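You operate a simulated robot arm through the tools that you are given. There is no shell and no other tool. Be economical: measure what you need, move in short steps, check, and stop when the job is done.

The job below is to be done with a simulated robot arm. You get a single attempt, and the scene is never put back.

## Task
Fit the blue sleeve on the upright shaft and get its run-out on the display.
Fine: probe against it, knob round to 1, probe clear again.

It is judged by the outcome, as a careful person would: the job done as asked, and still so three seconds after it is handed in. It fails if anything else is knocked over, pushed out of place, dropped, spilled or broken.

## Robot
A 7-joint arm with a two-finger parallel gripper, fixed in place. Base frame: the origin is at the foot of the arm, x ahead of it, y to its left, z up; the work surface is at about z = 0. Readings come in mm, degrees, newtons and seconds.
With the tool pointing down near the work surface it reaches from about 220 to 580 mm from the base axis. Its first joint turns from -66.0 to 66.0 degrees. Payload 2.5 kg.
Tool frame: the origin (TCP) lies between the finger pads and is the grasp point; the fingertips stand 23 mm ahead of it; z points along the fingers, y is the line along which they close. Largest opening 94 mm; finger width 38, thickness 10; the body of the gripper, 54 by 96 mm, starts 39 mm behind the TCP.
Orientation is told as [roll, pitch, yaw] about the base's x, y, z axes, in that order, counted from this pose: with the fingers straight down and closing along the base's y, the tool's x points along the base's -x, its y along +y and its z along -z.

## Interface
- The arm moves only by the tool servo_tool. Its argument "deltas" is a list of rows, each a list of 2 entries, a list of its own where there are three numbers: the shift along the tool's x, y, z in cm, then the turn, a rotation vector about the tool's x, y, z in degrees. In form: [[[tx, ty, tz], [wx, wy, wz]], ...]. A call has 1 to 20 rows; each row is the pose to reach, as a shift and turn from the pose commanded when the call began, along the tool's axes at that moment. "claw" is the closure in counts, from 0 (fully open) to 255 (shut), set as the call begins (left out, the last holds). Each row takes 0.2 s and may step no farther than 50 mm and 8.6 degrees from the row before; otherwise, or with a gripper value out of range, the whole call is refused. Where a pose cannot be reached the arm comes as near as it can. A force on the tool above 70 N (or 10 N above the force at the start of the call, whichever is more), or a blocked arm, ends the call early, and 0.2 s more pass. The fingers move at their own pace (about 108 mm/s each) and stop on an object; they squeeze with about 25 N. The grip force told is the motor's: it shows also when the fingers shut on nothing. Time passes only in rows, and 0.2 s behind the last, so rows that repeat a pose let the fingers close. The reply holds the time, the measured pose of the TCP, the force on the tool along the base axes, the opening and the grip force, in the units named above and with some noise.
- Cameras (640 x 400 px; columns grow to the right, rows downward): "scene" is fixed at [87.8, -390.3, 578.1]; the picture's right is [0.95, -0.32, 0.00], its down [-0.11, -0.32, -0.94] and it looks along [0.30, 0.89, -0.33] (base axes); focal length 332 px, centre (320, 200). "wrist" rides on the gripper at [86, 16, -74] in the tool frame; the picture's right is [-0.18, 0.98, 0.00], its down [-0.58, -0.11, -0.81] and it looks along [-0.79, -0.15, 0.59] (tool axes); focal length 243 px, centre (320, 200). There is no depth. A picture from a camera that has moved, and an enlarged one, comes with that camera's place and axes in the base frame and with its lens. The place of the scene camera against the robot may be out by one fixed shift of up to 25 mm in any direction.
- grab_frame(camera): a new picture of that camera. No time passes.
- enlarge(camera, box): a new picture of the part [left, top, right, bottom] of that camera's present view, enlarged. No time passes.
- sign_off(): hands the job in; it is judged then, once.

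Go step by step. Nothing tells you positions but the pictures and the camera data: compare them with the known pose of the tool, close in by small moves and look again before you grip or let go. The budget is 120 turns and 64 pictures, counting those below and the enlarged ones. Unless the task says otherwise, let go and move clear before handing in, and close with one line.

The tools are called after "Emit:" as a command line: name --argument value ..., lists and objects as JSON in quotes. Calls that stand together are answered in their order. servo_tool: Moves the arm, as the interface text tells. Its arguments: {"type":"object","properties":{"deltas":{"type":"array","items":{"type":"array"}},"claw":{"type":"number"}},"required":["deltas"]} The other tools are called the same way: grab_frame (camera) takes a picture; enlarge (camera, box) takes an enlarged picture of a part of a camera's view; sign_off () hands the job in.

At the start:

```text
t: 0.0
tcp_pos: [298.7, 178.0, 392.5]
ee_rot: [0.0, -0.1, 0.0]
force: [0.4, -0.2, -0.3]
gripper_width: 93.8
finger_force: 0.0
```

scene: 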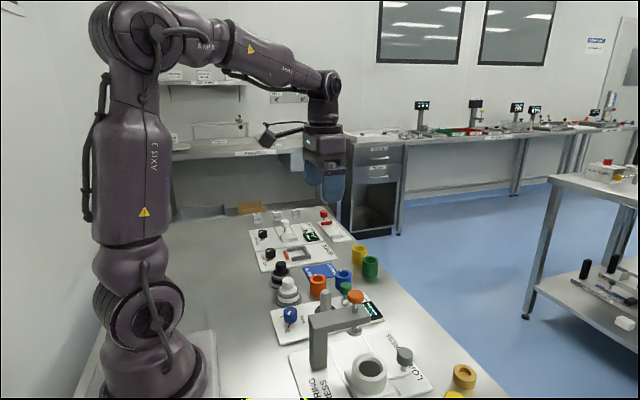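
wrist: 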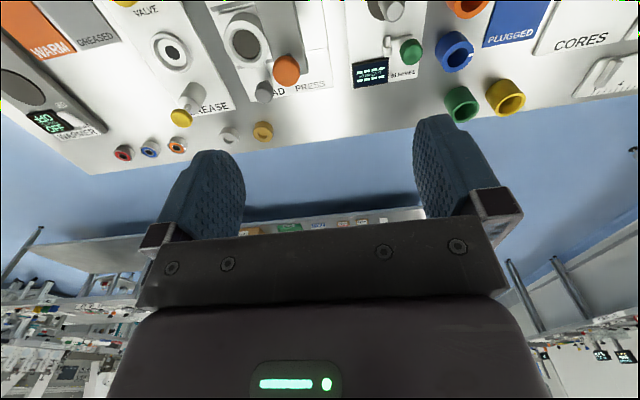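

I see a crowded bench with several stations; the blue sleeve seems to stand near the orange, green and yellow ones. I'll enlarge the views to identify the run-out station.

Emit:
enlarge --camera "scene" --box '[240, 240, 400, 340]'

Emit:
enlarge --camera "wrist" --box '[320, 0, 560, 150]'

```text
4.00 times, centred on (320, 290) of scene
camera zoom: at [87.8, -390.3, 578.1], right [0.95, -0.32, 0.0], down [-0.11, -0.32, -0.94], along [0.3, 0.89, -0.33], focal length 1328 px, centre (320, -160)
```

zoom: 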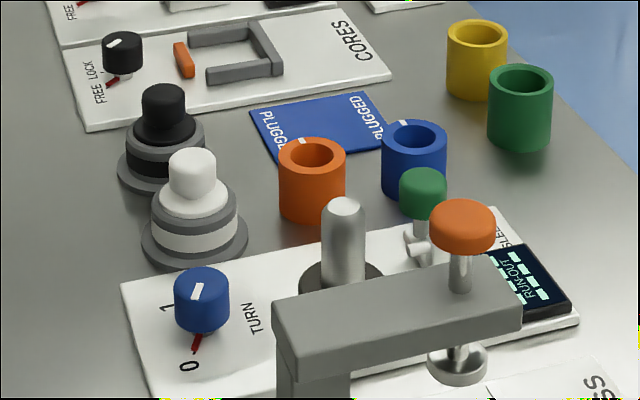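

```text
2.67 times, centred on (440, 75) of wrist
camera zoom: at [210.1, 193.8, 465.5], right [0.18, 0.98, 0.0], down [0.58, -0.11, 0.81], along [0.79, -0.15, -0.59], focal length 647 px, centre (0, 533)
```

zoom: 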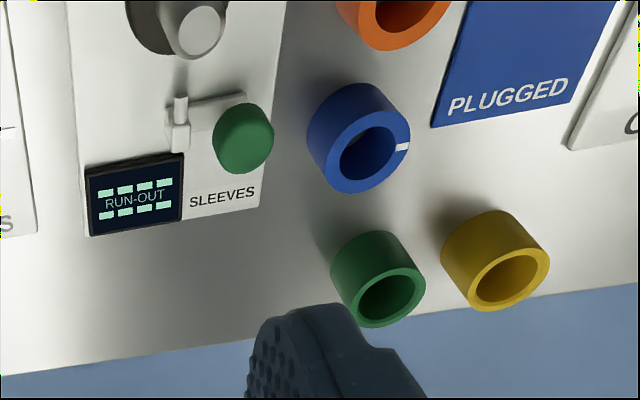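

The run-out station has the shaft at about (341, 308), a probe with a green cap at about (408, 336) and the blue 0/1 knob. The blue sleeve is at about (425, 380). I'll move the wrist camera over the station for a closer look.

Emit:
servo_tool --deltas '[[[-0.2, 3, 2.8], [0, 0, 0]], [[-0.4, 6, 5.6], [0, 0, 0]], [[-0.6, 9, 8.4], [0, 0, 0]], [[-0.8, 12, 11.2], [0, 0, 0]], [[-1, 15, 14], [0, 0, 0]], [[-1, 15, 14], [0, 0, 0]]]'

Emit:
grab_frame --camera "wrist"

Emit:
enlarge --camera "wrist" --box '[160, 0, 400, 150]'

```text
t: 1.4
tcp_pos: [307.5, 327.3, 251.2]
ee_rot: [0.1, 0.0, -0.1]
force: [0.1, 0.3, 1.1]
gripper_width: 94.0
finger_force: 0.1
```

```text
59 pictures are left
camera wrist: at [219.8, 343.9, 324.6], right [0.19, 0.98, 0.0], down [0.58, -0.11, 0.81], along [0.79, -0.15, -0.59], focal length 243 px, centre (320, 200)
```

wrist: 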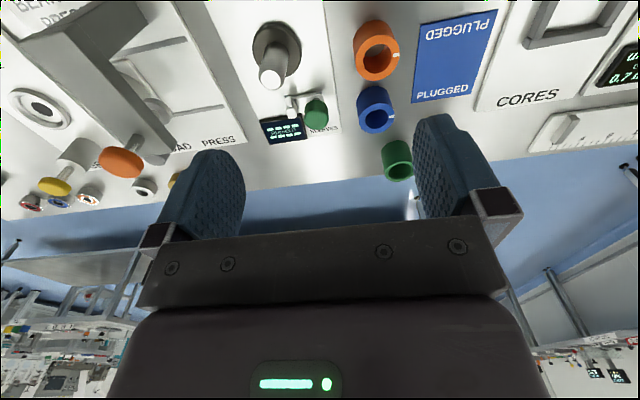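

```text
2.67 times, centred on (280, 75) of wrist
camera zoom: at [219.8, 343.9, 324.6], right [0.19, 0.98, 0.0], down [0.58, -0.11, 0.81], along [0.79, -0.15, -0.59], focal length 647 px, centre (427, 533)
```

zoom: 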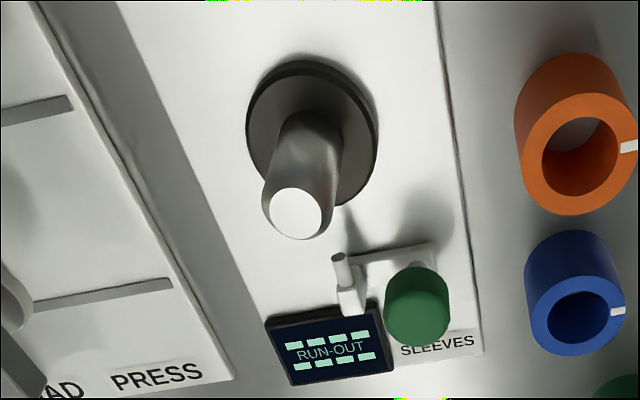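

The shaft is at about (334, 271) with its top near z=81. The sleeve is at about (436, 384), its top near z=40. I'll zoom in on the probe mechanism and the dial.

Emit:
enlarge --camera "wrist" --box '[255, 80, 351, 140]'

Emit:
enlarge --camera "scene" --box '[320, 270, 400, 320]'

Emit:
enlarge --camera "scene" --box '[260, 290, 340, 340]'

```text
6.67 times, centred on (303, 110) of wrist
camera zoom: at [219.8, 343.9, 324.6], right [0.19, 0.98, 0.0], down [0.58, -0.11, 0.81], along [0.79, -0.15, -0.59], focal length 1618 px, centre (433, 800)
```

zoom: 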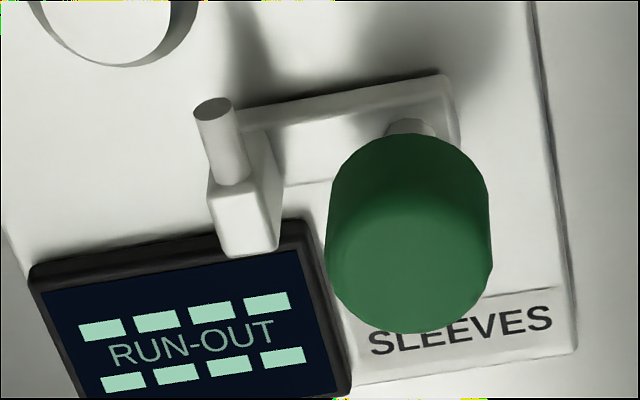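

```text
8.00 times, centred on (360, 295) of scene
camera zoom: at [87.8, -390.3, 578.1], right [0.95, -0.32, 0.0], down [-0.11, -0.32, -0.94], along [0.3, 0.89, -0.33], focal length 2657 px, centre (0, -560)
```

zoom: 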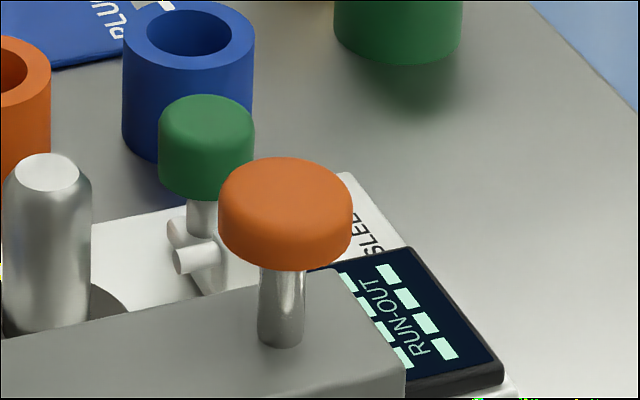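

```text
8.00 times, centred on (300, 315) of scene
camera zoom: at [87.8, -390.3, 578.1], right [0.95, -0.32, 0.0], down [-0.11, -0.32, -0.94], along [0.3, 0.89, -0.33], focal length 2657 px, centre (480, -720)
```

zoom: 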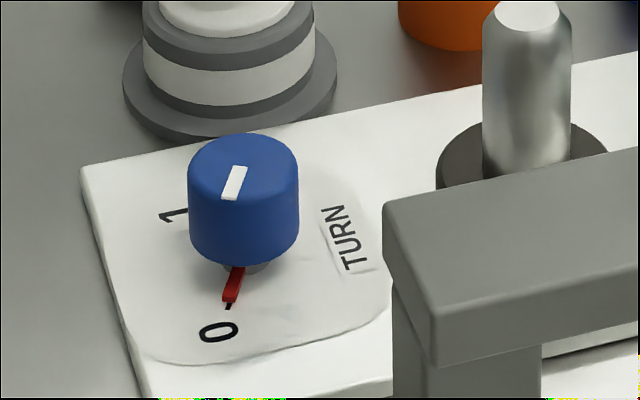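

The probe tip sits at about (382, 270), in line with the shaft and pointing -x, with the green cap on its carriage. Next I go above the blue sleeve with the fingers partly open.

Emit:
servo_tool --deltas '[[[-2.5, 1.1, 2.6], [0, 0, 0]], [[-5.1, 2.3, 5.2], [0, 0, 0]], [[-7.7, 3.4, 7.8], [0, 0, 0]], [[-10.3, 4.5, 10.4], [0, 0, 0]], [[-12.85, 5.67, 13.1], [0, 0, 0]], [[-12.85, 5.67, 13.1], [0, 0, 0]]]' --claw 70

Emit:
grab_frame --camera "wrist"

Emit:
enlarge --camera "scene" --box '[280, 200, 440, 300]'

```text
t: 2.8
tcp_pos: [435.8, 382.9, 121.0]
ee_rot: [-0.1, 0.0, -0.1]
force: [-0.4, 0.3, 0.6]
gripper_width: 68.6
finger_force: 0.0
```

```text
54 pictures are left
camera wrist: at [349.1, 400.5, 194.2], right [0.18, 0.98, 0.0], down [0.58, -0.11, 0.81], along [0.79, -0.15, -0.59], focal length 243 px, centre (320, 200)
```

wrist: 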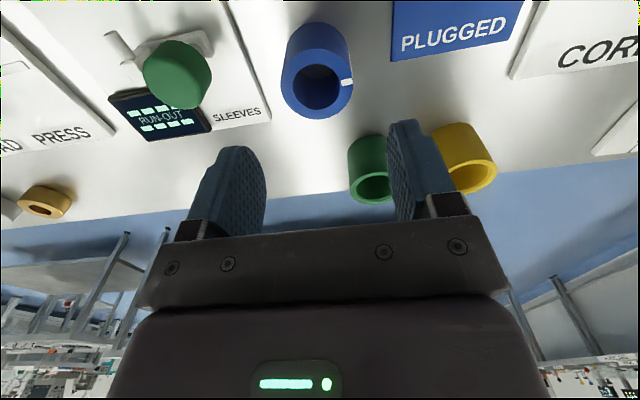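

```text
4.00 times, centred on (360, 250) of scene
camera zoom: at [87.8, -390.3, 578.1], right [0.95, -0.32, 0.0], down [-0.11, -0.32, -0.94], along [0.3, 0.89, -0.33], focal length 1328 px, centre (160, 0)
```

zoom: 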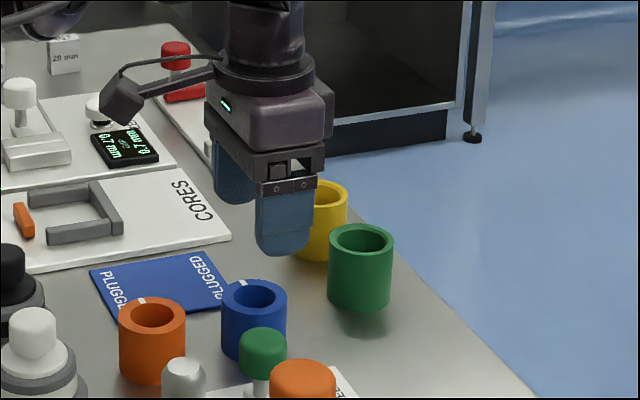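

The sleeve's top centre projects to about (431, 383), almost directly under the tool. I'll shift 4 mm in x, descend partway and check again.

Emit:
servo_tool --deltas '[[[0.4, 0, 2], [0, 0, 0]], [[0.4, 0, 4], [0, 0, 0]], [[0.4, 0, 4], [0, 0, 0]]]'

Emit:
grab_frame --camera "wrist"

Emit:
enlarge --camera "scene" --box '[300, 230, 396, 290]'

```text
t: 3.6
tcp_pos: [433.4, 384.1, 81.6]
ee_rot: [0.0, 0.1, 0.0]
force: [0.5, -0.1, 0.1]
gripper_width: 68.1
finger_force: 0.1
```

```text
52 pictures are left
camera wrist: at [345.0, 400.5, 154.3], right [0.18, 0.98, 0.0], down [0.58, -0.11, 0.81], along [0.79, -0.15, -0.59], focal length 243 px, centre (320, 200)
```

wrist: 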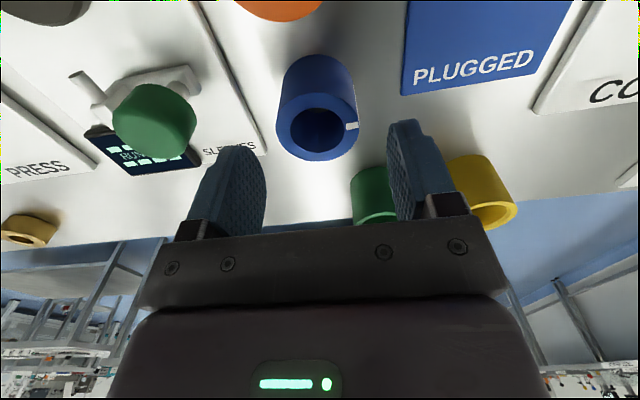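

```text
6.67 times, centred on (348, 260) of scene
camera zoom: at [87.8, -390.3, 578.1], right [0.95, -0.32, 0.0], down [-0.11, -0.32, -0.94], along [0.3, 0.89, -0.33], focal length 2214 px, centre (133, -200)
```

zoom: 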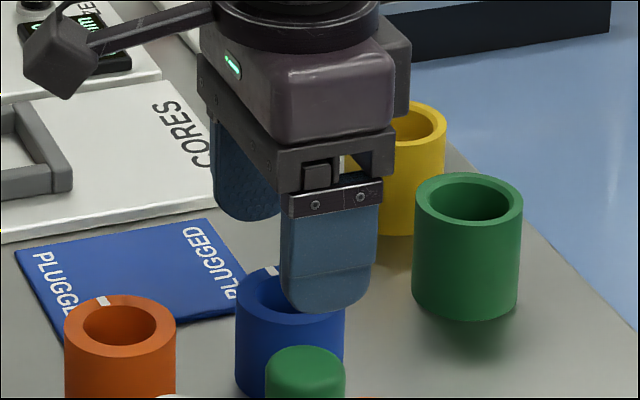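

The alignment still holds, with the sleeve at about (431, 383). I'll descend to grip height at the upper part of the sleeve.

Emit:
servo_tool --deltas '[[[0.15, -0.1, 1.5], [0, 0, 0]], [[0.15, -0.1, 3], [0, 0, 0]], [[0.15, -0.1, 4.3], [0, 0, 0]], [[0.15, -0.1, 4.3], [0, 0, 0]]]'

Emit:
grab_frame --camera "wrist"

Emit:
enlarge --camera "scene" --box '[300, 230, 396, 290]'

```text
t: 4.6
tcp_pos: [431.3, 382.7, 37.7]
ee_rot: [0.0, 0.0, 0.1]
force: [0.4, -0.4, 0.6]
gripper_width: 68.1
finger_force: 0.2
```

```text
50 pictures are left
camera wrist: at [343.8, 399.0, 111.3], right [0.18, 0.98, 0.0], down [0.58, -0.11, 0.81], along [0.79, -0.15, -0.59], focal length 243 px, centre (320, 200)
```

wrist: 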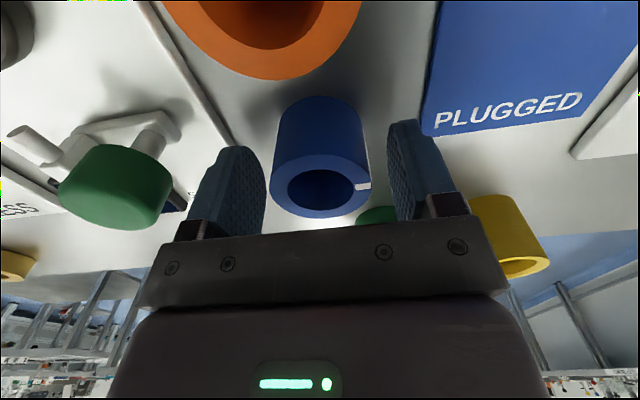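

```text
6.67 times, centred on (348, 260) of scene
camera zoom: at [87.8, -390.3, 578.1], right [0.95, -0.32, 0.0], down [-0.11, -0.32, -0.94], along [0.3, 0.89, -0.33], focal length 2214 px, centre (133, -200)
```

zoom: 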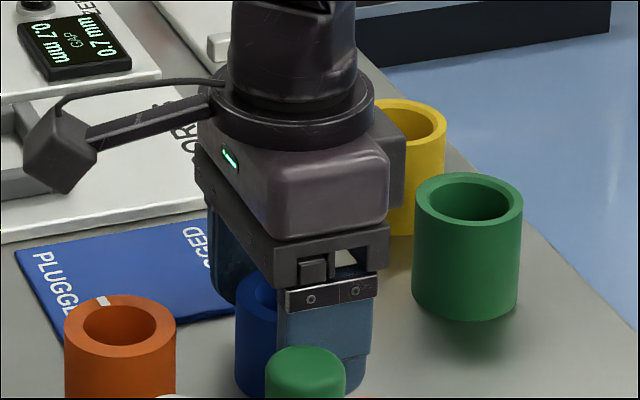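

The sleeve is centred between the fingers. I'm closing now.

Emit:
servo_tool --deltas '[[[0, 0, 0], [0, 0, 0]], [[0, 0, 0], [0, 0, 0]], [[0, 0, 0], [0, 0, 0]], [[0, 0, 0], [0, 0, 0]]]' --claw 255

Emit:
servo_tool --deltas '[[[0, 0, -2], [0, 0, 0]], [[0, 0, -5], [0, 0, 0]], [[0, 0, -9], [0, 0, 0]], [[0, 0, -9], [0, 0, 0]]]'

Emit:
grab_frame --camera "wrist"

Emit:
enlarge --camera "scene" --box '[280, 200, 440, 300]'

```text
t: 5.6
tcp_pos: [430.1, 382.5, 38.1]
ee_rot: [0.0, 0.1, 0.0]
force: [0.0, -0.5, -0.3]
gripper_width: 47.1
finger_force: 24.8
```

```text
t: 6.6
tcp_pos: [430.7, 383.9, 128.3]
ee_rot: [-0.1, 0.0, 0.0]
force: [-0.7, -0.6, -0.3]
gripper_width: 47.3
finger_force: 25.4
```

```text
48 pictures are left
camera wrist: at [343.1, 399.6, 201.4], right [0.18, 0.98, 0.0], down [0.58, -0.11, 0.81], along [0.79, -0.15, -0.59], focal length 243 px, centre (320, 200)
```

wrist: 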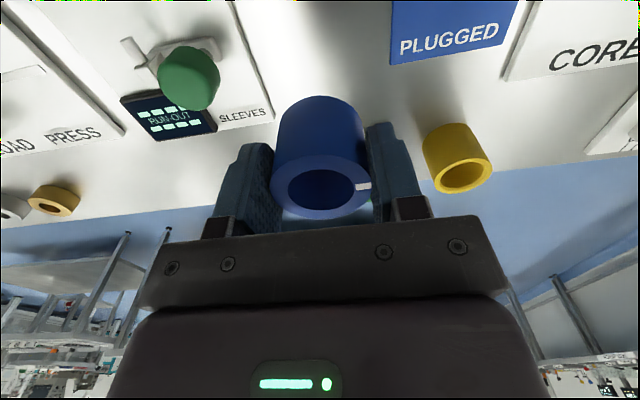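

```text
4.00 times, centred on (360, 250) of scene
camera zoom: at [87.8, -390.3, 578.1], right [0.95, -0.32, 0.0], down [-0.11, -0.32, -0.94], along [0.3, 0.89, -0.33], focal length 1328 px, centre (160, 0)
```

zoom: 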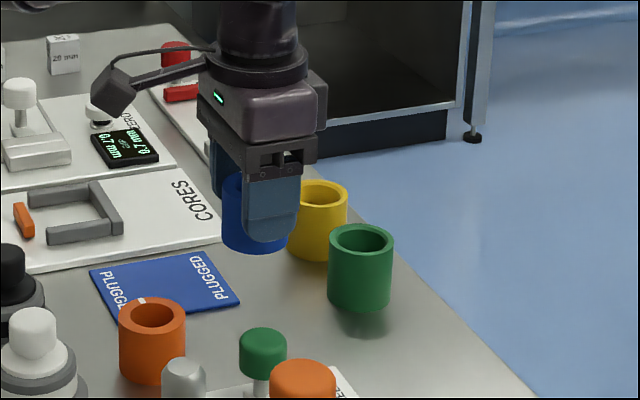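

The sleeve is held at 47 mm width. I'll raise it and go beside the shaft to measure the shaft accurately from the wrist camera.

Emit:
servo_tool --deltas '[[[0, 0, -2.2], [0, 0, 0]], [[3.2, -2.1, -2.2], [0, 0, 0]], [[6.4, -4.2, -2.2], [0, 0, 0]], [[9.7, -6.4, -2.2], [0, 0, 0]], [[9.7, -6.4, -2.2], [0, 0, 0]]]'

Emit:
grab_frame --camera "wrist"

Emit:
enlarge --camera "wrist" --box '[160, 0, 320, 100]'

```text
t: 7.8
tcp_pos: [334.2, 318.8, 151.4]
ee_rot: [0.1, 0.0, -0.1]
force: [0.2, -0.4, -0.3]
gripper_width: 47.1
finger_force: 24.7
```

```text
46 pictures are left
camera wrist: at [246.7, 334.6, 224.5], right [0.19, 0.98, 0.0], down [0.58, -0.11, 0.81], along [0.79, -0.15, -0.59], focal length 243 px, centre (320, 200)
```

wrist: 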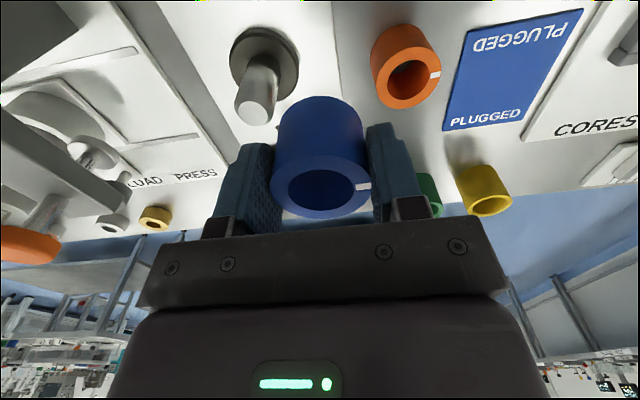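

```text
4.00 times, centred on (240, 50) of wrist
camera zoom: at [246.7, 334.6, 224.5], right [0.19, 0.98, 0.0], down [0.58, -0.11, 0.81], along [0.79, -0.15, -0.59], focal length 970 px, centre (640, 800)
```

zoom: 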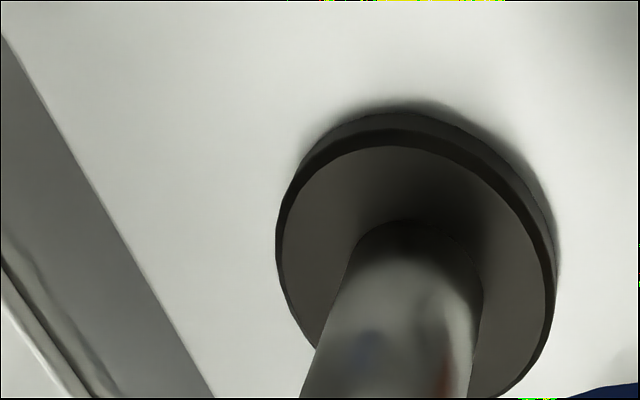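

The shaft foot comes out at about (334.5, 270). I'll check the shaft top precisely.

Emit:
enlarge --camera "wrist" --box '[200, 60, 296, 120]'

Emit:
enlarge --camera "wrist" --box '[240, 80, 400, 220]'

```text
6.67 times, centred on (248, 90) of wrist
camera zoom: at [246.7, 334.6, 224.5], right [0.19, 0.98, 0.0], down [0.58, -0.11, 0.81], along [0.79, -0.15, -0.59], focal length 1618 px, centre (800, 933)
```

zoom: 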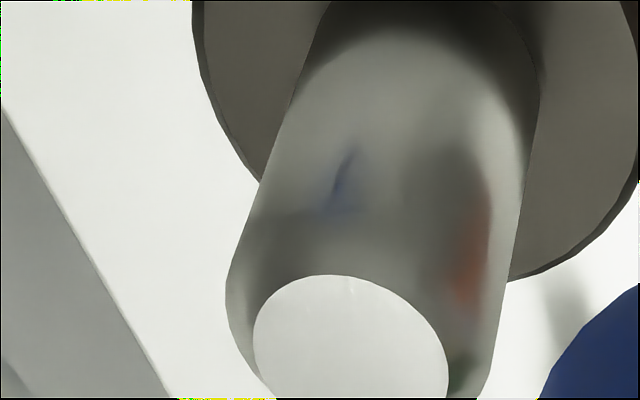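

```text
2.86 times, centred on (320, 150) of wrist
camera zoom: at [246.7, 334.6, 224.5], right [0.19, 0.98, 0.0], down [0.58, -0.11, 0.81], along [0.79, -0.15, -0.59], focal length 693 px, centre (320, 343)
```

zoom: 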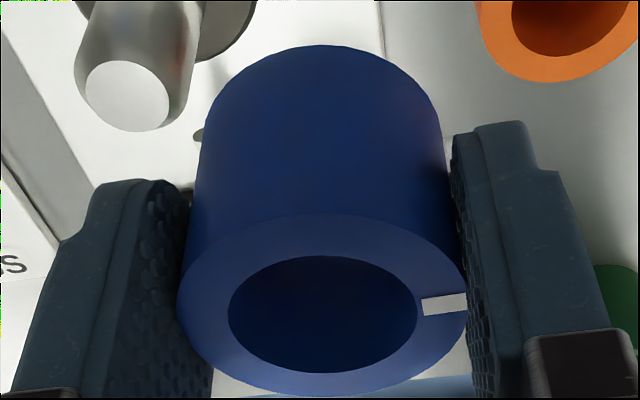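

The shaft axis is at about (335, 270), its top at z≈77, and the sleeve is centred on the TCP. I'll move over the shaft, lower to just above it and check.

Emit:
servo_tool --deltas '[[[-0.06, -2.4, 0], [0, 0, 0]], [[-0.13, -4.86, 0], [0, 0, 0]], [[-0.13, -4.86, 2.4], [0, 0, 0]], [[-0.13, -4.86, 2.4], [0, 0, 0]]]'

Emit:
enlarge --camera "wrist" --box '[200, 60, 440, 210]'

Emit:
enlarge --camera "scene" --box '[272, 230, 400, 310]'

```text
t: 8.8
tcp_pos: [335.5, 270.5, 126.6]
ee_rot: [-0.1, 0.0, 0.0]
force: [-0.4, -0.5, -0.7]
gripper_width: 47.0
finger_force: 24.8
```

```text
2.67 times, centred on (320, 135) of wrist
camera zoom: at [247.5, 286.9, 200.1], right [0.18, 0.98, 0.0], down [0.58, -0.11, 0.81], along [0.79, -0.15, -0.59], focal length 647 px, centre (320, 373)
```

zoom: 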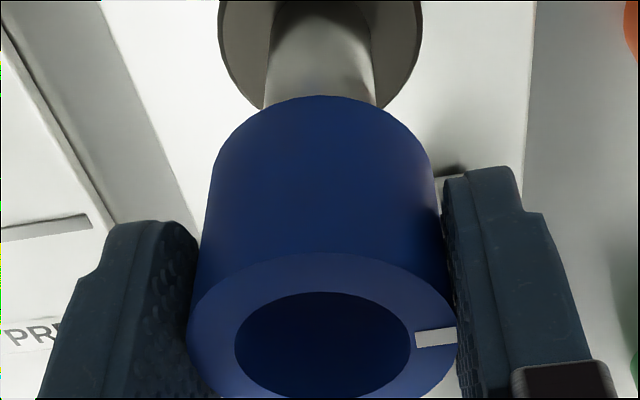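

```text
5.00 times, centred on (336, 270) of scene
camera zoom: at [87.8, -390.3, 578.1], right [0.95, -0.32, 0.0], down [-0.11, -0.32, -0.94], along [0.3, 0.89, -0.33], focal length 1660 px, centre (240, -150)
```

zoom: 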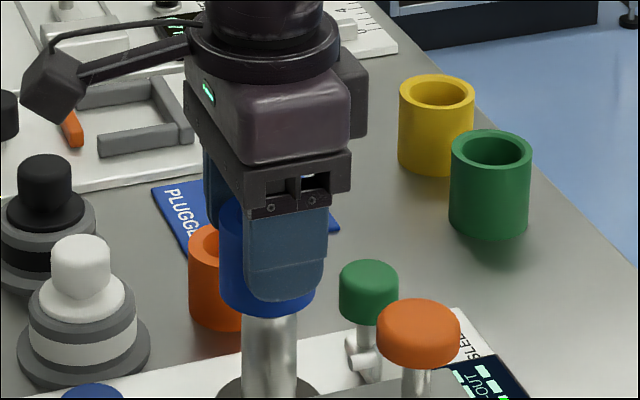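

It looks aligned to within about 1–2 mm. One closer scene zoom before lowering.

Emit:
enlarge --camera "scene" --box '[306, 280, 346, 305]'

Emit:
enlarge --camera "wrist" --box '[260, 50, 380, 125]'

```text
16.00 times, centred on (326, 292) of scene
camera zoom: at [87.8, -390.3, 578.1], right [0.95, -0.32, 0.0], down [-0.11, -0.32, -0.94], along [0.3, 0.89, -0.33], focal length 5313 px, centre (224, -1280)
```

zoom: 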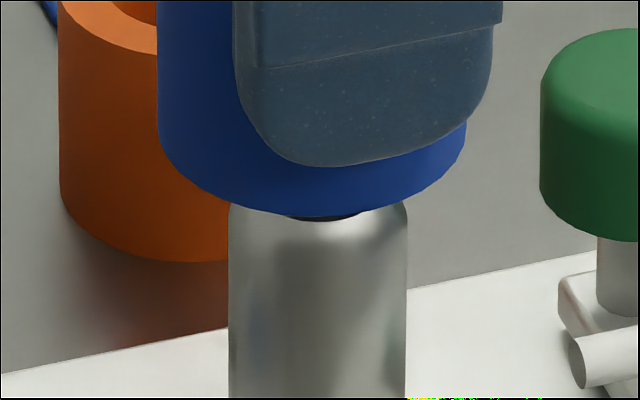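

```text
5.33 times, centred on (320, 88) of wrist
camera zoom: at [247.5, 286.9, 200.1], right [0.18, 0.98, 0.0], down [0.58, -0.11, 0.81], along [0.79, -0.15, -0.59], focal length 1294 px, centre (320, 800)
```

zoom: 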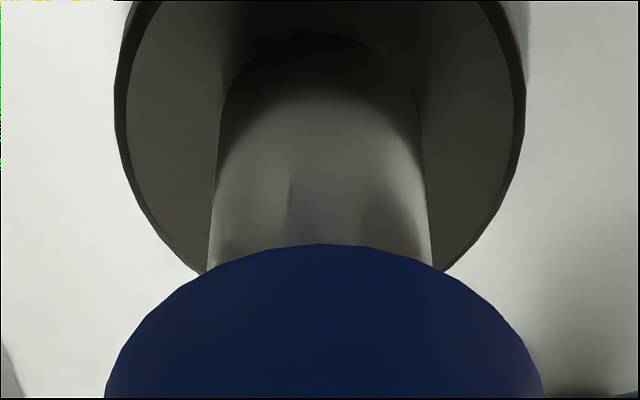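

The sleeve is about 1 mm short in +x. I'll correct that and start lowering over the shaft slowly.

Emit:
servo_tool --deltas '[[[-0.1, -0.04, 0], [0, 0, 0]], [[-0.1, -0.04, 0.7], [0, 0, 0]], [[-0.1, -0.04, 1.2], [0, 0, 0]], [[-0.1, -0.04, 1.7], [0, 0, 0]], [[-0.1, -0.04, 2.4], [0, 0, 0]], [[-0.1, -0.04, 3.2], [0, 0, 0]], [[-0.1, -0.04, 3.2], [0, 0, 0]]]'

Emit:
enlarge --camera "scene" --box '[292, 260, 372, 310]'

Emit:
enlarge --camera "wrist" --box '[240, 80, 400, 220]'

```text
t: 10.4
tcp_pos: [335.1, 269.9, 94.8]
ee_rot: [0.0, 0.0, 0.0]
force: [1.2, -0.1, 0.3]
gripper_width: 47.0
finger_force: 24.9
```

```text
8.00 times, centred on (332, 285) of scene
camera zoom: at [87.8, -390.3, 578.1], right [0.95, -0.32, 0.0], down [-0.11, -0.32, -0.94], along [0.3, 0.89, -0.33], focal length 2657 px, centre (224, -480)
```

zoom: 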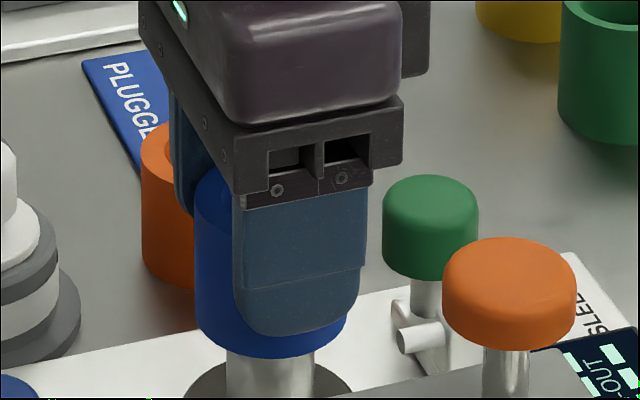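

```text
2.86 times, centred on (320, 150) of wrist
camera zoom: at [248.6, 286.6, 167.4], right [0.18, 0.98, 0.0], down [0.58, -0.11, 0.81], along [0.79, -0.15, -0.59], focal length 693 px, centre (320, 343)
```

zoom: 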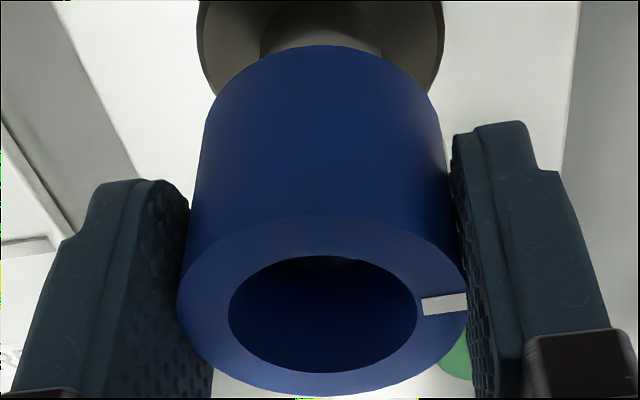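

The shaft is inside the bore with no side force. I'll continue down to just above the seat, then feel for contact.

Emit:
servo_tool --deltas '[[[0, 0, 0.8], [0, 0, 0]], [[0, 0, 1.6], [0, 0, 0]], [[0, 0, 2.4], [0, 0, 0]], [[0, 0, 3.2], [0, 0, 0]], [[0, 0, 3.6], [0, 0, 0]], [[0, 0, 3.6], [0, 0, 0]]]'

Emit:
enlarge --camera "scene" --box '[292, 270, 372, 320]'

```text
t: 11.8
tcp_pos: [335.5, 271.3, 58.9]
ee_rot: [-0.1, 0.1, -0.1]
force: [1.2, -0.1, 0.3]
gripper_width: 46.7
finger_force: 25.8
```

```text
8.00 times, centred on (332, 295) of scene
camera zoom: at [87.8, -390.3, 578.1], right [0.95, -0.32, 0.0], down [-0.11, -0.32, -0.94], along [0.3, 0.89, -0.33], focal length 2657 px, centre (224, -560)
```

zoom: 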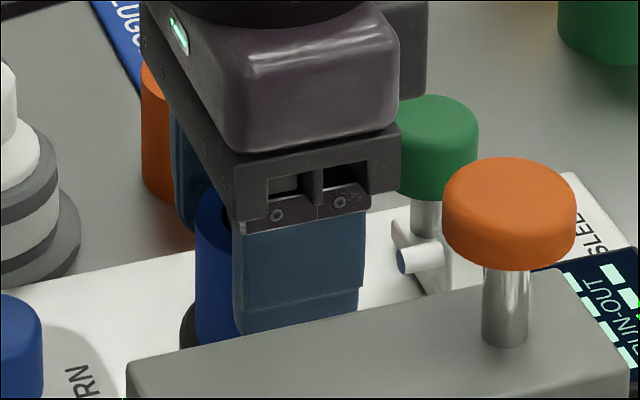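

There is still no contact. I'll step down in 2 mm rows until force shows.

Emit:
servo_tool --deltas '[[[0, 0, 0.2], [0, 0, 0]], [[0, 0, 0.4], [0, 0, 0]], [[0, 0, 0.6], [0, 0, 0]], [[0, 0, 0.6], [0, 0, 0]]]'

Emit:
servo_tool --deltas '[[[0, 0, 0.15], [0, 0, 0]], [[0, 0, 0.3], [0, 0, 0]], [[0, 0, 0.3], [0, 0, 0]]]'

```text
t: 12.8
tcp_pos: [337.2, 270.0, 53.9]
ee_rot: [0.1, -0.3, -0.1]
force: [-2.6, -7.1, 38.6]
gripper_width: 46.9
finger_force: 24.9
```

```text
t: 13.6
tcp_pos: [337.2, 270.7, 51.5]
ee_rot: [0.2, -0.3, -0.1]
force: [3.0, -7.1, 39.7]
gripper_width: 47.4
finger_force: 24.6
```

The sleeve is seated with about 39 N downward. I'll release, back straight up and check.

Emit:
servo_tool --deltas '[[[0, 0, 0], [0, 0, 0]], [[0, 0, 0], [0, 0, 0]], [[0, 0, 0], [0, 0, 0]]]' --claw 70

Emit:
servo_tool --deltas '[[[0.1, 0, -2], [0, 0, 0]], [[0.1, 0, -5], [0, 0, 0]], [[0.1, 0, -9], [0, 0, 0]], [[0.1, 0, -9], [0, 0, 0]]]'

Emit:
grab_frame --camera "wrist"

Emit:
enlarge --camera "scene" --box '[272, 250, 400, 330]'

```text
t: 14.4
tcp_pos: [335.1, 269.3, 49.4]
ee_rot: [0.0, 0.1, 0.0]
force: [0.4, -0.6, 0.1]
gripper_width: 68.2
finger_force: 0.1
```

```text
t: 15.4
tcp_pos: [336.5, 269.2, 140.3]
ee_rot: [0.0, 0.0, -0.1]
force: [0.0, -0.4, 0.3]
gripper_width: 68.2
finger_force: 0.1
```

```text
35 pictures are left
camera wrist: at [248.0, 285.3, 213.5], right [0.18, 0.98, 0.0], down [0.58, -0.11, 0.81], along [0.79, -0.15, -0.59], focal length 243 px, centre (320, 200)
```

wrist: 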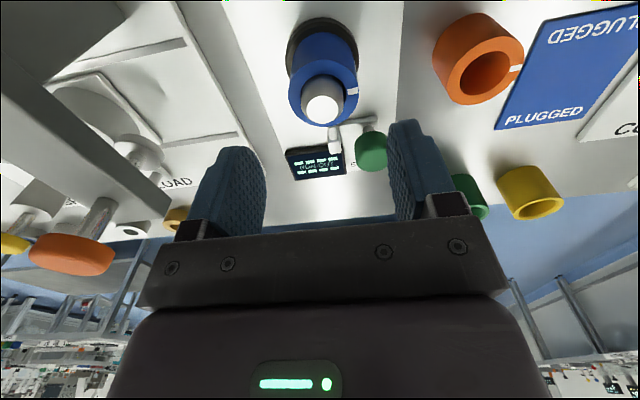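

```text
5.00 times, centred on (336, 290) of scene
camera zoom: at [87.8, -390.3, 578.1], right [0.95, -0.32, 0.0], down [-0.11, -0.32, -0.94], along [0.3, 0.89, -0.33], focal length 1660 px, centre (240, -250)
```

zoom: 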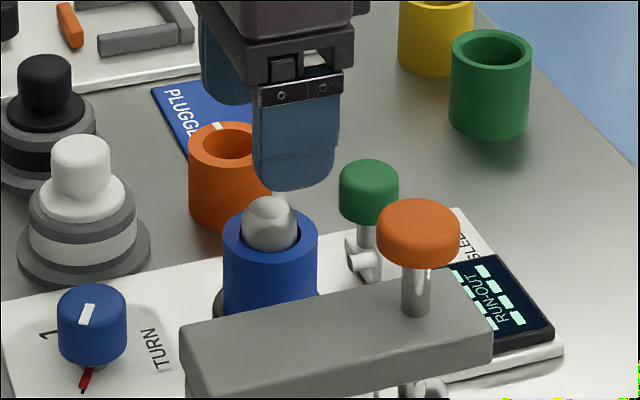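

The sleeve is seated on the shaft. Now I'll study the probe carriage to see how it moves.

Emit:
enlarge --camera "scene" --box '[332, 278, 372, 303]'

Emit:
enlarge --camera "wrist" --box '[272, 80, 400, 192]'

```text
16.00 times, centred on (352, 290) of scene
camera zoom: at [87.8, -390.3, 578.1], right [0.95, -0.32, 0.0], down [-0.11, -0.32, -0.94], along [0.3, 0.89, -0.33], focal length 5313 px, centre (-192, -1248)
```

zoom: 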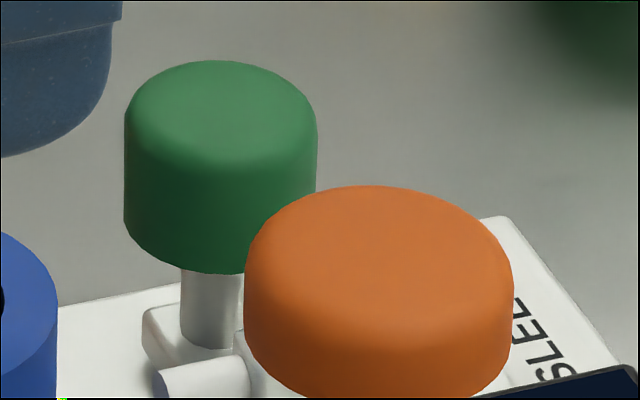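

```text
3.57 times, centred on (336, 136) of wrist
camera zoom: at [248.0, 285.3, 213.5], right [0.18, 0.98, 0.0], down [0.58, -0.11, 0.81], along [0.79, -0.15, -0.59], focal length 866 px, centre (263, 429)
```

zoom: 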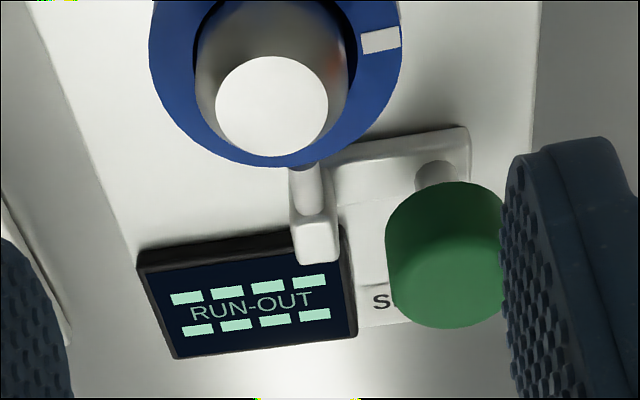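

The probe is an arm carrying the tip at about (381, 270, z≈30) and a post with the green cap at about (401, 303), cap z ≈35–61. It should slide along -x. I'll go above the cap with a narrow opening and check.

Emit:
servo_tool --deltas '[[[-2.2, 1.1, 0], [0, 0, 0]], [[-4.4, 2.2, 0], [0, 0, 0]], [[-6.6, 3.3, 1], [0, 0, 0]], [[-6.6, 3.3, 3.5], [0, 0, 0]], [[-6.6, 3.3, 3.5], [0, 0, 0]]]' --claw 138

Emit:
grab_frame --camera "wrist"

Emit:
enlarge --camera "scene" --box '[312, 250, 408, 310]'

```text
t: 16.6
tcp_pos: [402.0, 302.8, 104.6]
ee_rot: [0.0, 0.0, -0.2]
force: [-0.3, 0.6, 0.9]
gripper_width: 42.9
finger_force: 0.1
```

```text
31 pictures are left
camera wrist: at [314.3, 319.4, 177.9], right [0.18, 0.98, 0.0], down [0.58, -0.11, 0.81], along [0.79, -0.15, -0.59], focal length 243 px, centre (320, 200)
```

wrist: 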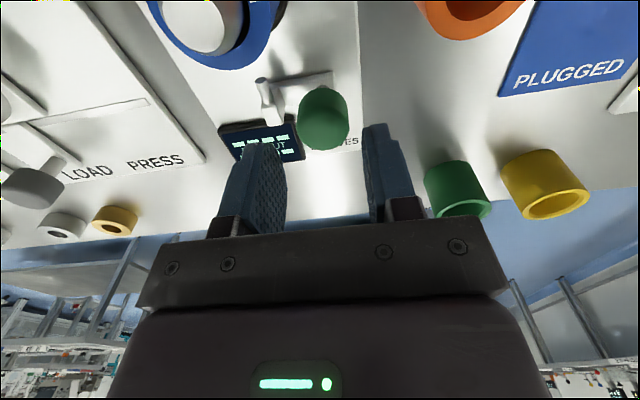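

```text
6.67 times, centred on (360, 280) of scene
camera zoom: at [87.8, -390.3, 578.1], right [0.95, -0.32, 0.0], down [-0.11, -0.32, -0.94], along [0.3, 0.89, -0.33], focal length 2214 px, centre (53, -333)
```

zoom: 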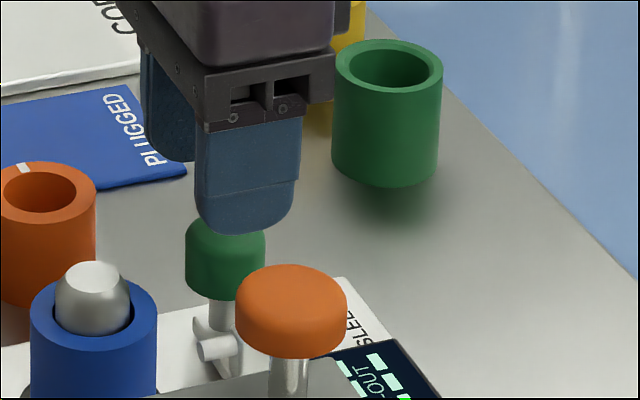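

The cap centre is at about (403, 304), under the tool. I'll descend around the cap.

Emit:
servo_tool --deltas '[[[-0.1, 0.1, 1.5], [0, 0, 0]], [[-0.1, 0.1, 3], [0, 0, 0]], [[-0.1, 0.1, 4.1], [0, 0, 0]], [[-0.1, 0.1, 4.1], [0, 0, 0]]]'

Emit:
grab_frame --camera "wrist"

Emit:
enlarge --camera "scene" --box '[312, 255, 392, 305]'

```text
t: 17.6
tcp_pos: [402.6, 304.1, 64.1]
ee_rot: [0.0, 0.0, 0.0]
force: [-0.6, -0.6, 0.1]
gripper_width: 43.0
finger_force: 0.0
```

```text
29 pictures are left
camera wrist: at [314.7, 320.6, 136.5], right [0.18, 0.98, 0.0], down [0.58, -0.11, 0.81], along [0.79, -0.15, -0.59], focal length 243 px, centre (320, 200)
```

wrist: 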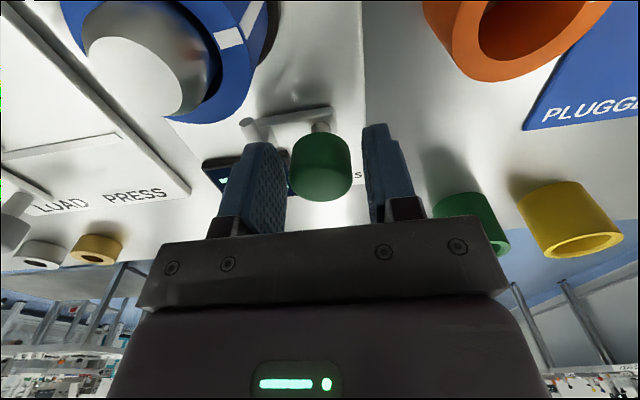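

```text
8.00 times, centred on (352, 280) of scene
camera zoom: at [87.8, -390.3, 578.1], right [0.95, -0.32, 0.0], down [-0.11, -0.32, -0.94], along [0.3, 0.89, -0.33], focal length 2657 px, centre (64, -440)
```

zoom: 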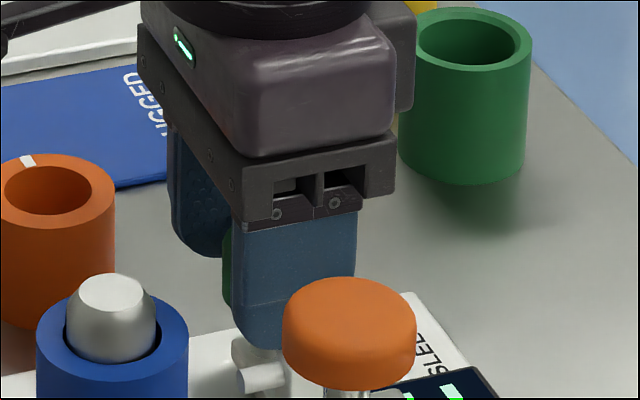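

The cap sits between the fingers. I'll close and start pushing along -x in small steps.

Emit:
servo_tool --deltas '[[[0, 0, 0], [0, 0, 0]], [[0, 0, 0], [0, 0, 0]], [[0, 0, 0], [0, 0, 0]]]' --claw 255

Emit:
servo_tool --deltas '[[[0.25, 0, 0], [0, 0, 0]], [[0.5, 0, 0], [0, 0, 0]], [[0.5, 0, 0], [0, 0, 0]]]'

Emit:
grab_frame --camera "wrist"

```text
t: 18.4
tcp_pos: [403.1, 304.9, 63.3]
ee_rot: [0.1, -0.1, -0.1]
force: [-0.1, -3.2, -0.3]
gripper_width: 31.6
finger_force: 45.2
```

```text
t: 19.2
tcp_pos: [396.3, 304.3, 63.5]
ee_rot: [0.0, 0.0, -0.1]
force: [0.6, -4.1, 1.4]
gripper_width: 31.8
finger_force: 45.3
```

```text
27 pictures are left
camera wrist: at [309.8, 320.3, 136.5], right [0.19, 0.98, 0.0], down [0.58, -0.11, 0.81], along [0.79, -0.15, -0.59], focal length 243 px, centre (320, 200)
```

wrist: 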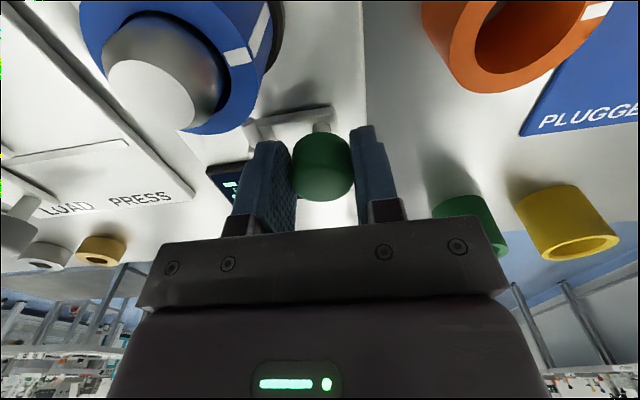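

The carriage slides freely along -x with the cap. I'll continue toward the sleeve.

Emit:
servo_tool --deltas '[[[0.3, 0, 0], [0, 0, 0]], [[0.6, 0, 0], [0, 0, 0]], [[0.9, 0, 0], [0, 0, 0]], [[0.9, 0, 0], [0, 0, 0]]]'

Emit:
enlarge --camera "wrist" --box '[176, 40, 336, 200]'

Emit:
enlarge --camera "scene" --box '[312, 275, 376, 315]'

```text
t: 20.2
tcp_pos: [388.3, 303.8, 63.6]
ee_rot: [0.0, 0.0, 0.0]
force: [0.1, -2.6, -3.4]
gripper_width: 31.8
finger_force: 45.1
```

```text
2.50 times, centred on (256, 120) of wrist
camera zoom: at [300.7, 320.3, 136.5], right [0.18, 0.98, 0.0], down [0.58, -0.11, 0.81], along [0.79, -0.15, -0.59], focal length 606 px, centre (480, 400)
```

zoom: 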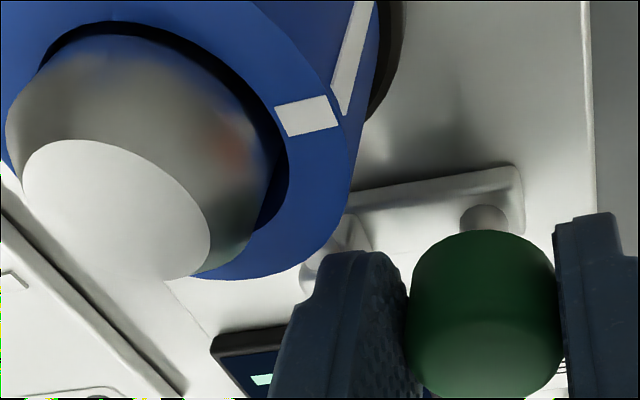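

```text
10.00 times, centred on (344, 295) of scene
camera zoom: at [87.8, -390.3, 578.1], right [0.95, -0.32, 0.0], down [-0.11, -0.32, -0.94], along [0.3, 0.89, -0.33], focal length 3321 px, centre (80, -750)
```

zoom: 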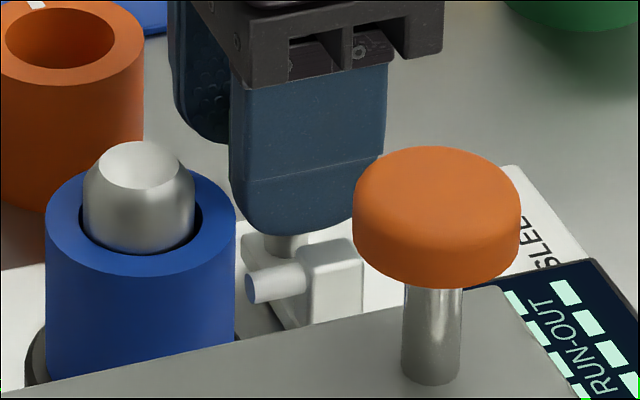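

About 6 mm of gap remains between tip and sleeve. I'll close it in small steps while watching force.

Emit:
servo_tool --deltas '[[[0.15, 0, 0], [0, 0, 0]], [[0.3, 0, 0], [0, 0, 0]], [[0.45, 0, 0], [0, 0, 0]], [[0.45, 0, 0], [0, 0, 0]]]'

Emit:
enlarge --camera "scene" --box '[312, 275, 376, 315]'

```text
t: 21.2
tcp_pos: [382.9, 304.2, 63.3]
ee_rot: [0.0, 0.1, -0.1]
force: [0.8, -2.8, -1.5]
gripper_width: 31.9
finger_force: 45.3
```

```text
10.00 times, centred on (344, 295) of scene
camera zoom: at [87.8, -390.3, 578.1], right [0.95, -0.32, 0.0], down [-0.11, -0.32, -0.94], along [0.3, 0.89, -0.33], focal length 3321 px, centre (80, -750)
```

zoom: 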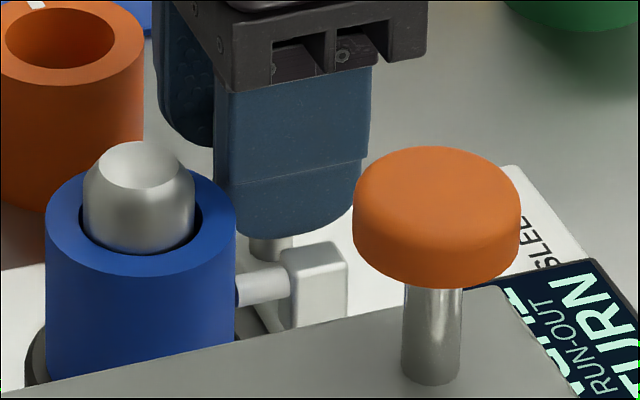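

The display has changed and seems to prompt "TURN". I'll read it.

Emit:
enlarge --camera "scene" --box '[350, 290, 398, 320]'

Emit:
enlarge --camera "wrist" --box '[176, 40, 336, 200]'

```text
13.33 times, centred on (374, 305) of scene
camera zoom: at [87.8, -390.3, 578.1], right [0.95, -0.32, 0.0], down [-0.11, -0.32, -0.94], along [0.3, 0.89, -0.33], focal length 4428 px, centre (-400, -1200)
```

zoom: 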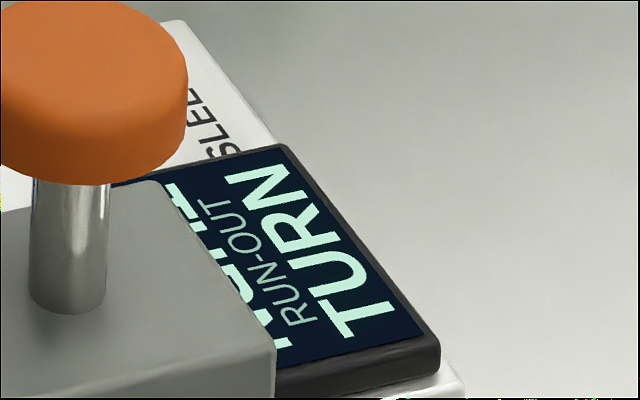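

```text
2.50 times, centred on (256, 120) of wrist
camera zoom: at [296.2, 320.3, 136.5], right [0.18, 0.98, 0.0], down [0.58, -0.11, 0.81], along [0.79, -0.15, -0.59], focal length 606 px, centre (480, 400)
```

zoom: 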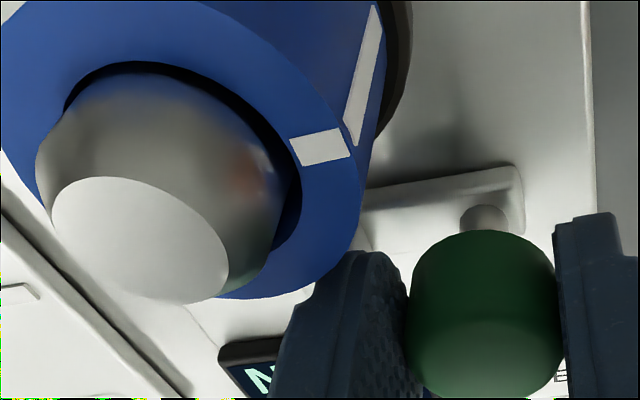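

The display now reads TURN, so the probe is in contact. I'll release the cap gently and rise, then check that the prompt stays.

Emit:
servo_tool --deltas '[[[0, 0, 0], [0, 0, 0]], [[0, 0, 0], [0, 0, 0]], [[0, 0, -2], [0, 0, 0]], [[0, 0, -5], [0, 0, 0]], [[0, 0, -9], [0, 0, 0]], [[0, 0, -9], [0, 0, 0]]]' --claw 138

Emit:
enlarge --camera "scene" --box '[304, 270, 400, 330]'

```text
t: 22.6
tcp_pos: [383.5, 303.6, 154.5]
ee_rot: [-0.1, 0.0, -0.1]
force: [0.0, 0.0, 0.4]
gripper_width: 43.1
finger_force: 0.2
```

```text
6.67 times, centred on (352, 300) of scene
camera zoom: at [87.8, -390.3, 578.1], right [0.95, -0.32, 0.0], down [-0.11, -0.32, -0.94], along [0.3, 0.89, -0.33], focal length 2214 px, centre (107, -467)
```

zoom: 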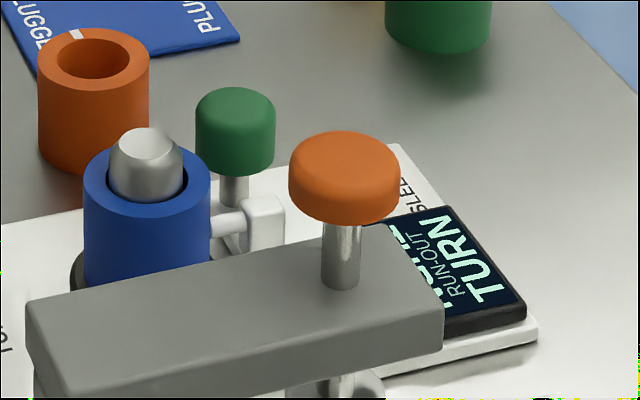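

The TURN prompt persists with the probe resting against the sleeve. I'll now move over to the blue knob, around (237, 264), to look at it.

Emit:
servo_tool --deltas '[[[3, -0.8, 0], [0, 0, 0]], [[6, -1.6, 0], [0, 0, 0]], [[9, -2.4, 0], [0, 0, 0]], [[12, -3.2, 0], [0, 0, 0]], [[14.6, -3.95, 0], [0, 0, 0]], [[14.6, -3.95, 0], [0, 0, 0]]]'

Emit:
grab_frame --camera "wrist"

Emit:
enlarge --camera "wrist" --box '[240, 0, 400, 100]'

```text
t: 24.0
tcp_pos: [238.3, 264.6, 155.0]
ee_rot: [0.0, 0.0, -0.1]
force: [-1.0, 1.0, 0.3]
gripper_width: 43.2
finger_force: 0.1
```

```text
20 pictures are left
camera wrist: at [149.8, 282.1, 226.9], right [0.18, 0.98, 0.0], down [0.58, -0.11, 0.81], along [0.79, -0.15, -0.59], focal length 243 px, centre (320, 200)
```

wrist: 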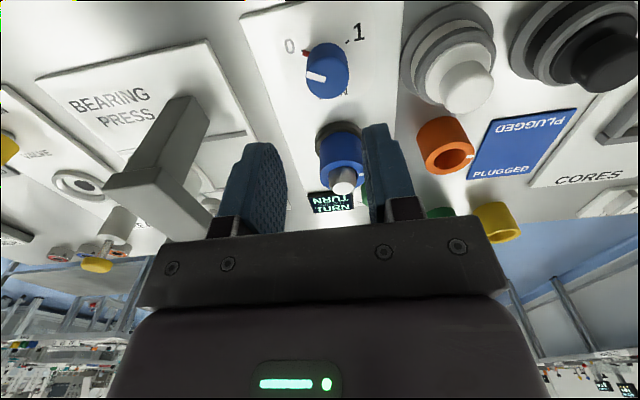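

```text
4.00 times, centred on (320, 50) of wrist
camera zoom: at [149.8, 282.1, 226.9], right [0.18, 0.98, 0.0], down [0.58, -0.11, 0.81], along [0.79, -0.15, -0.59], focal length 970 px, centre (320, 800)
```

zoom: 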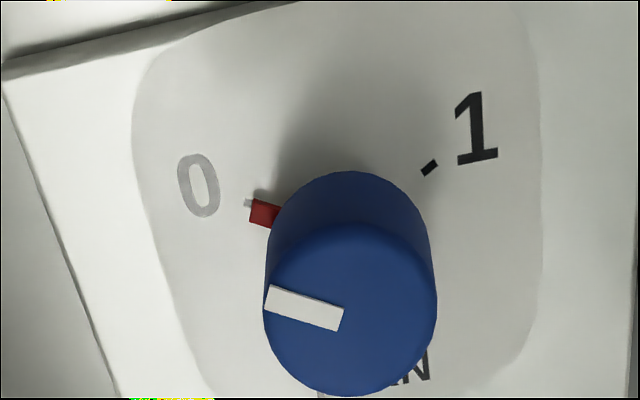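

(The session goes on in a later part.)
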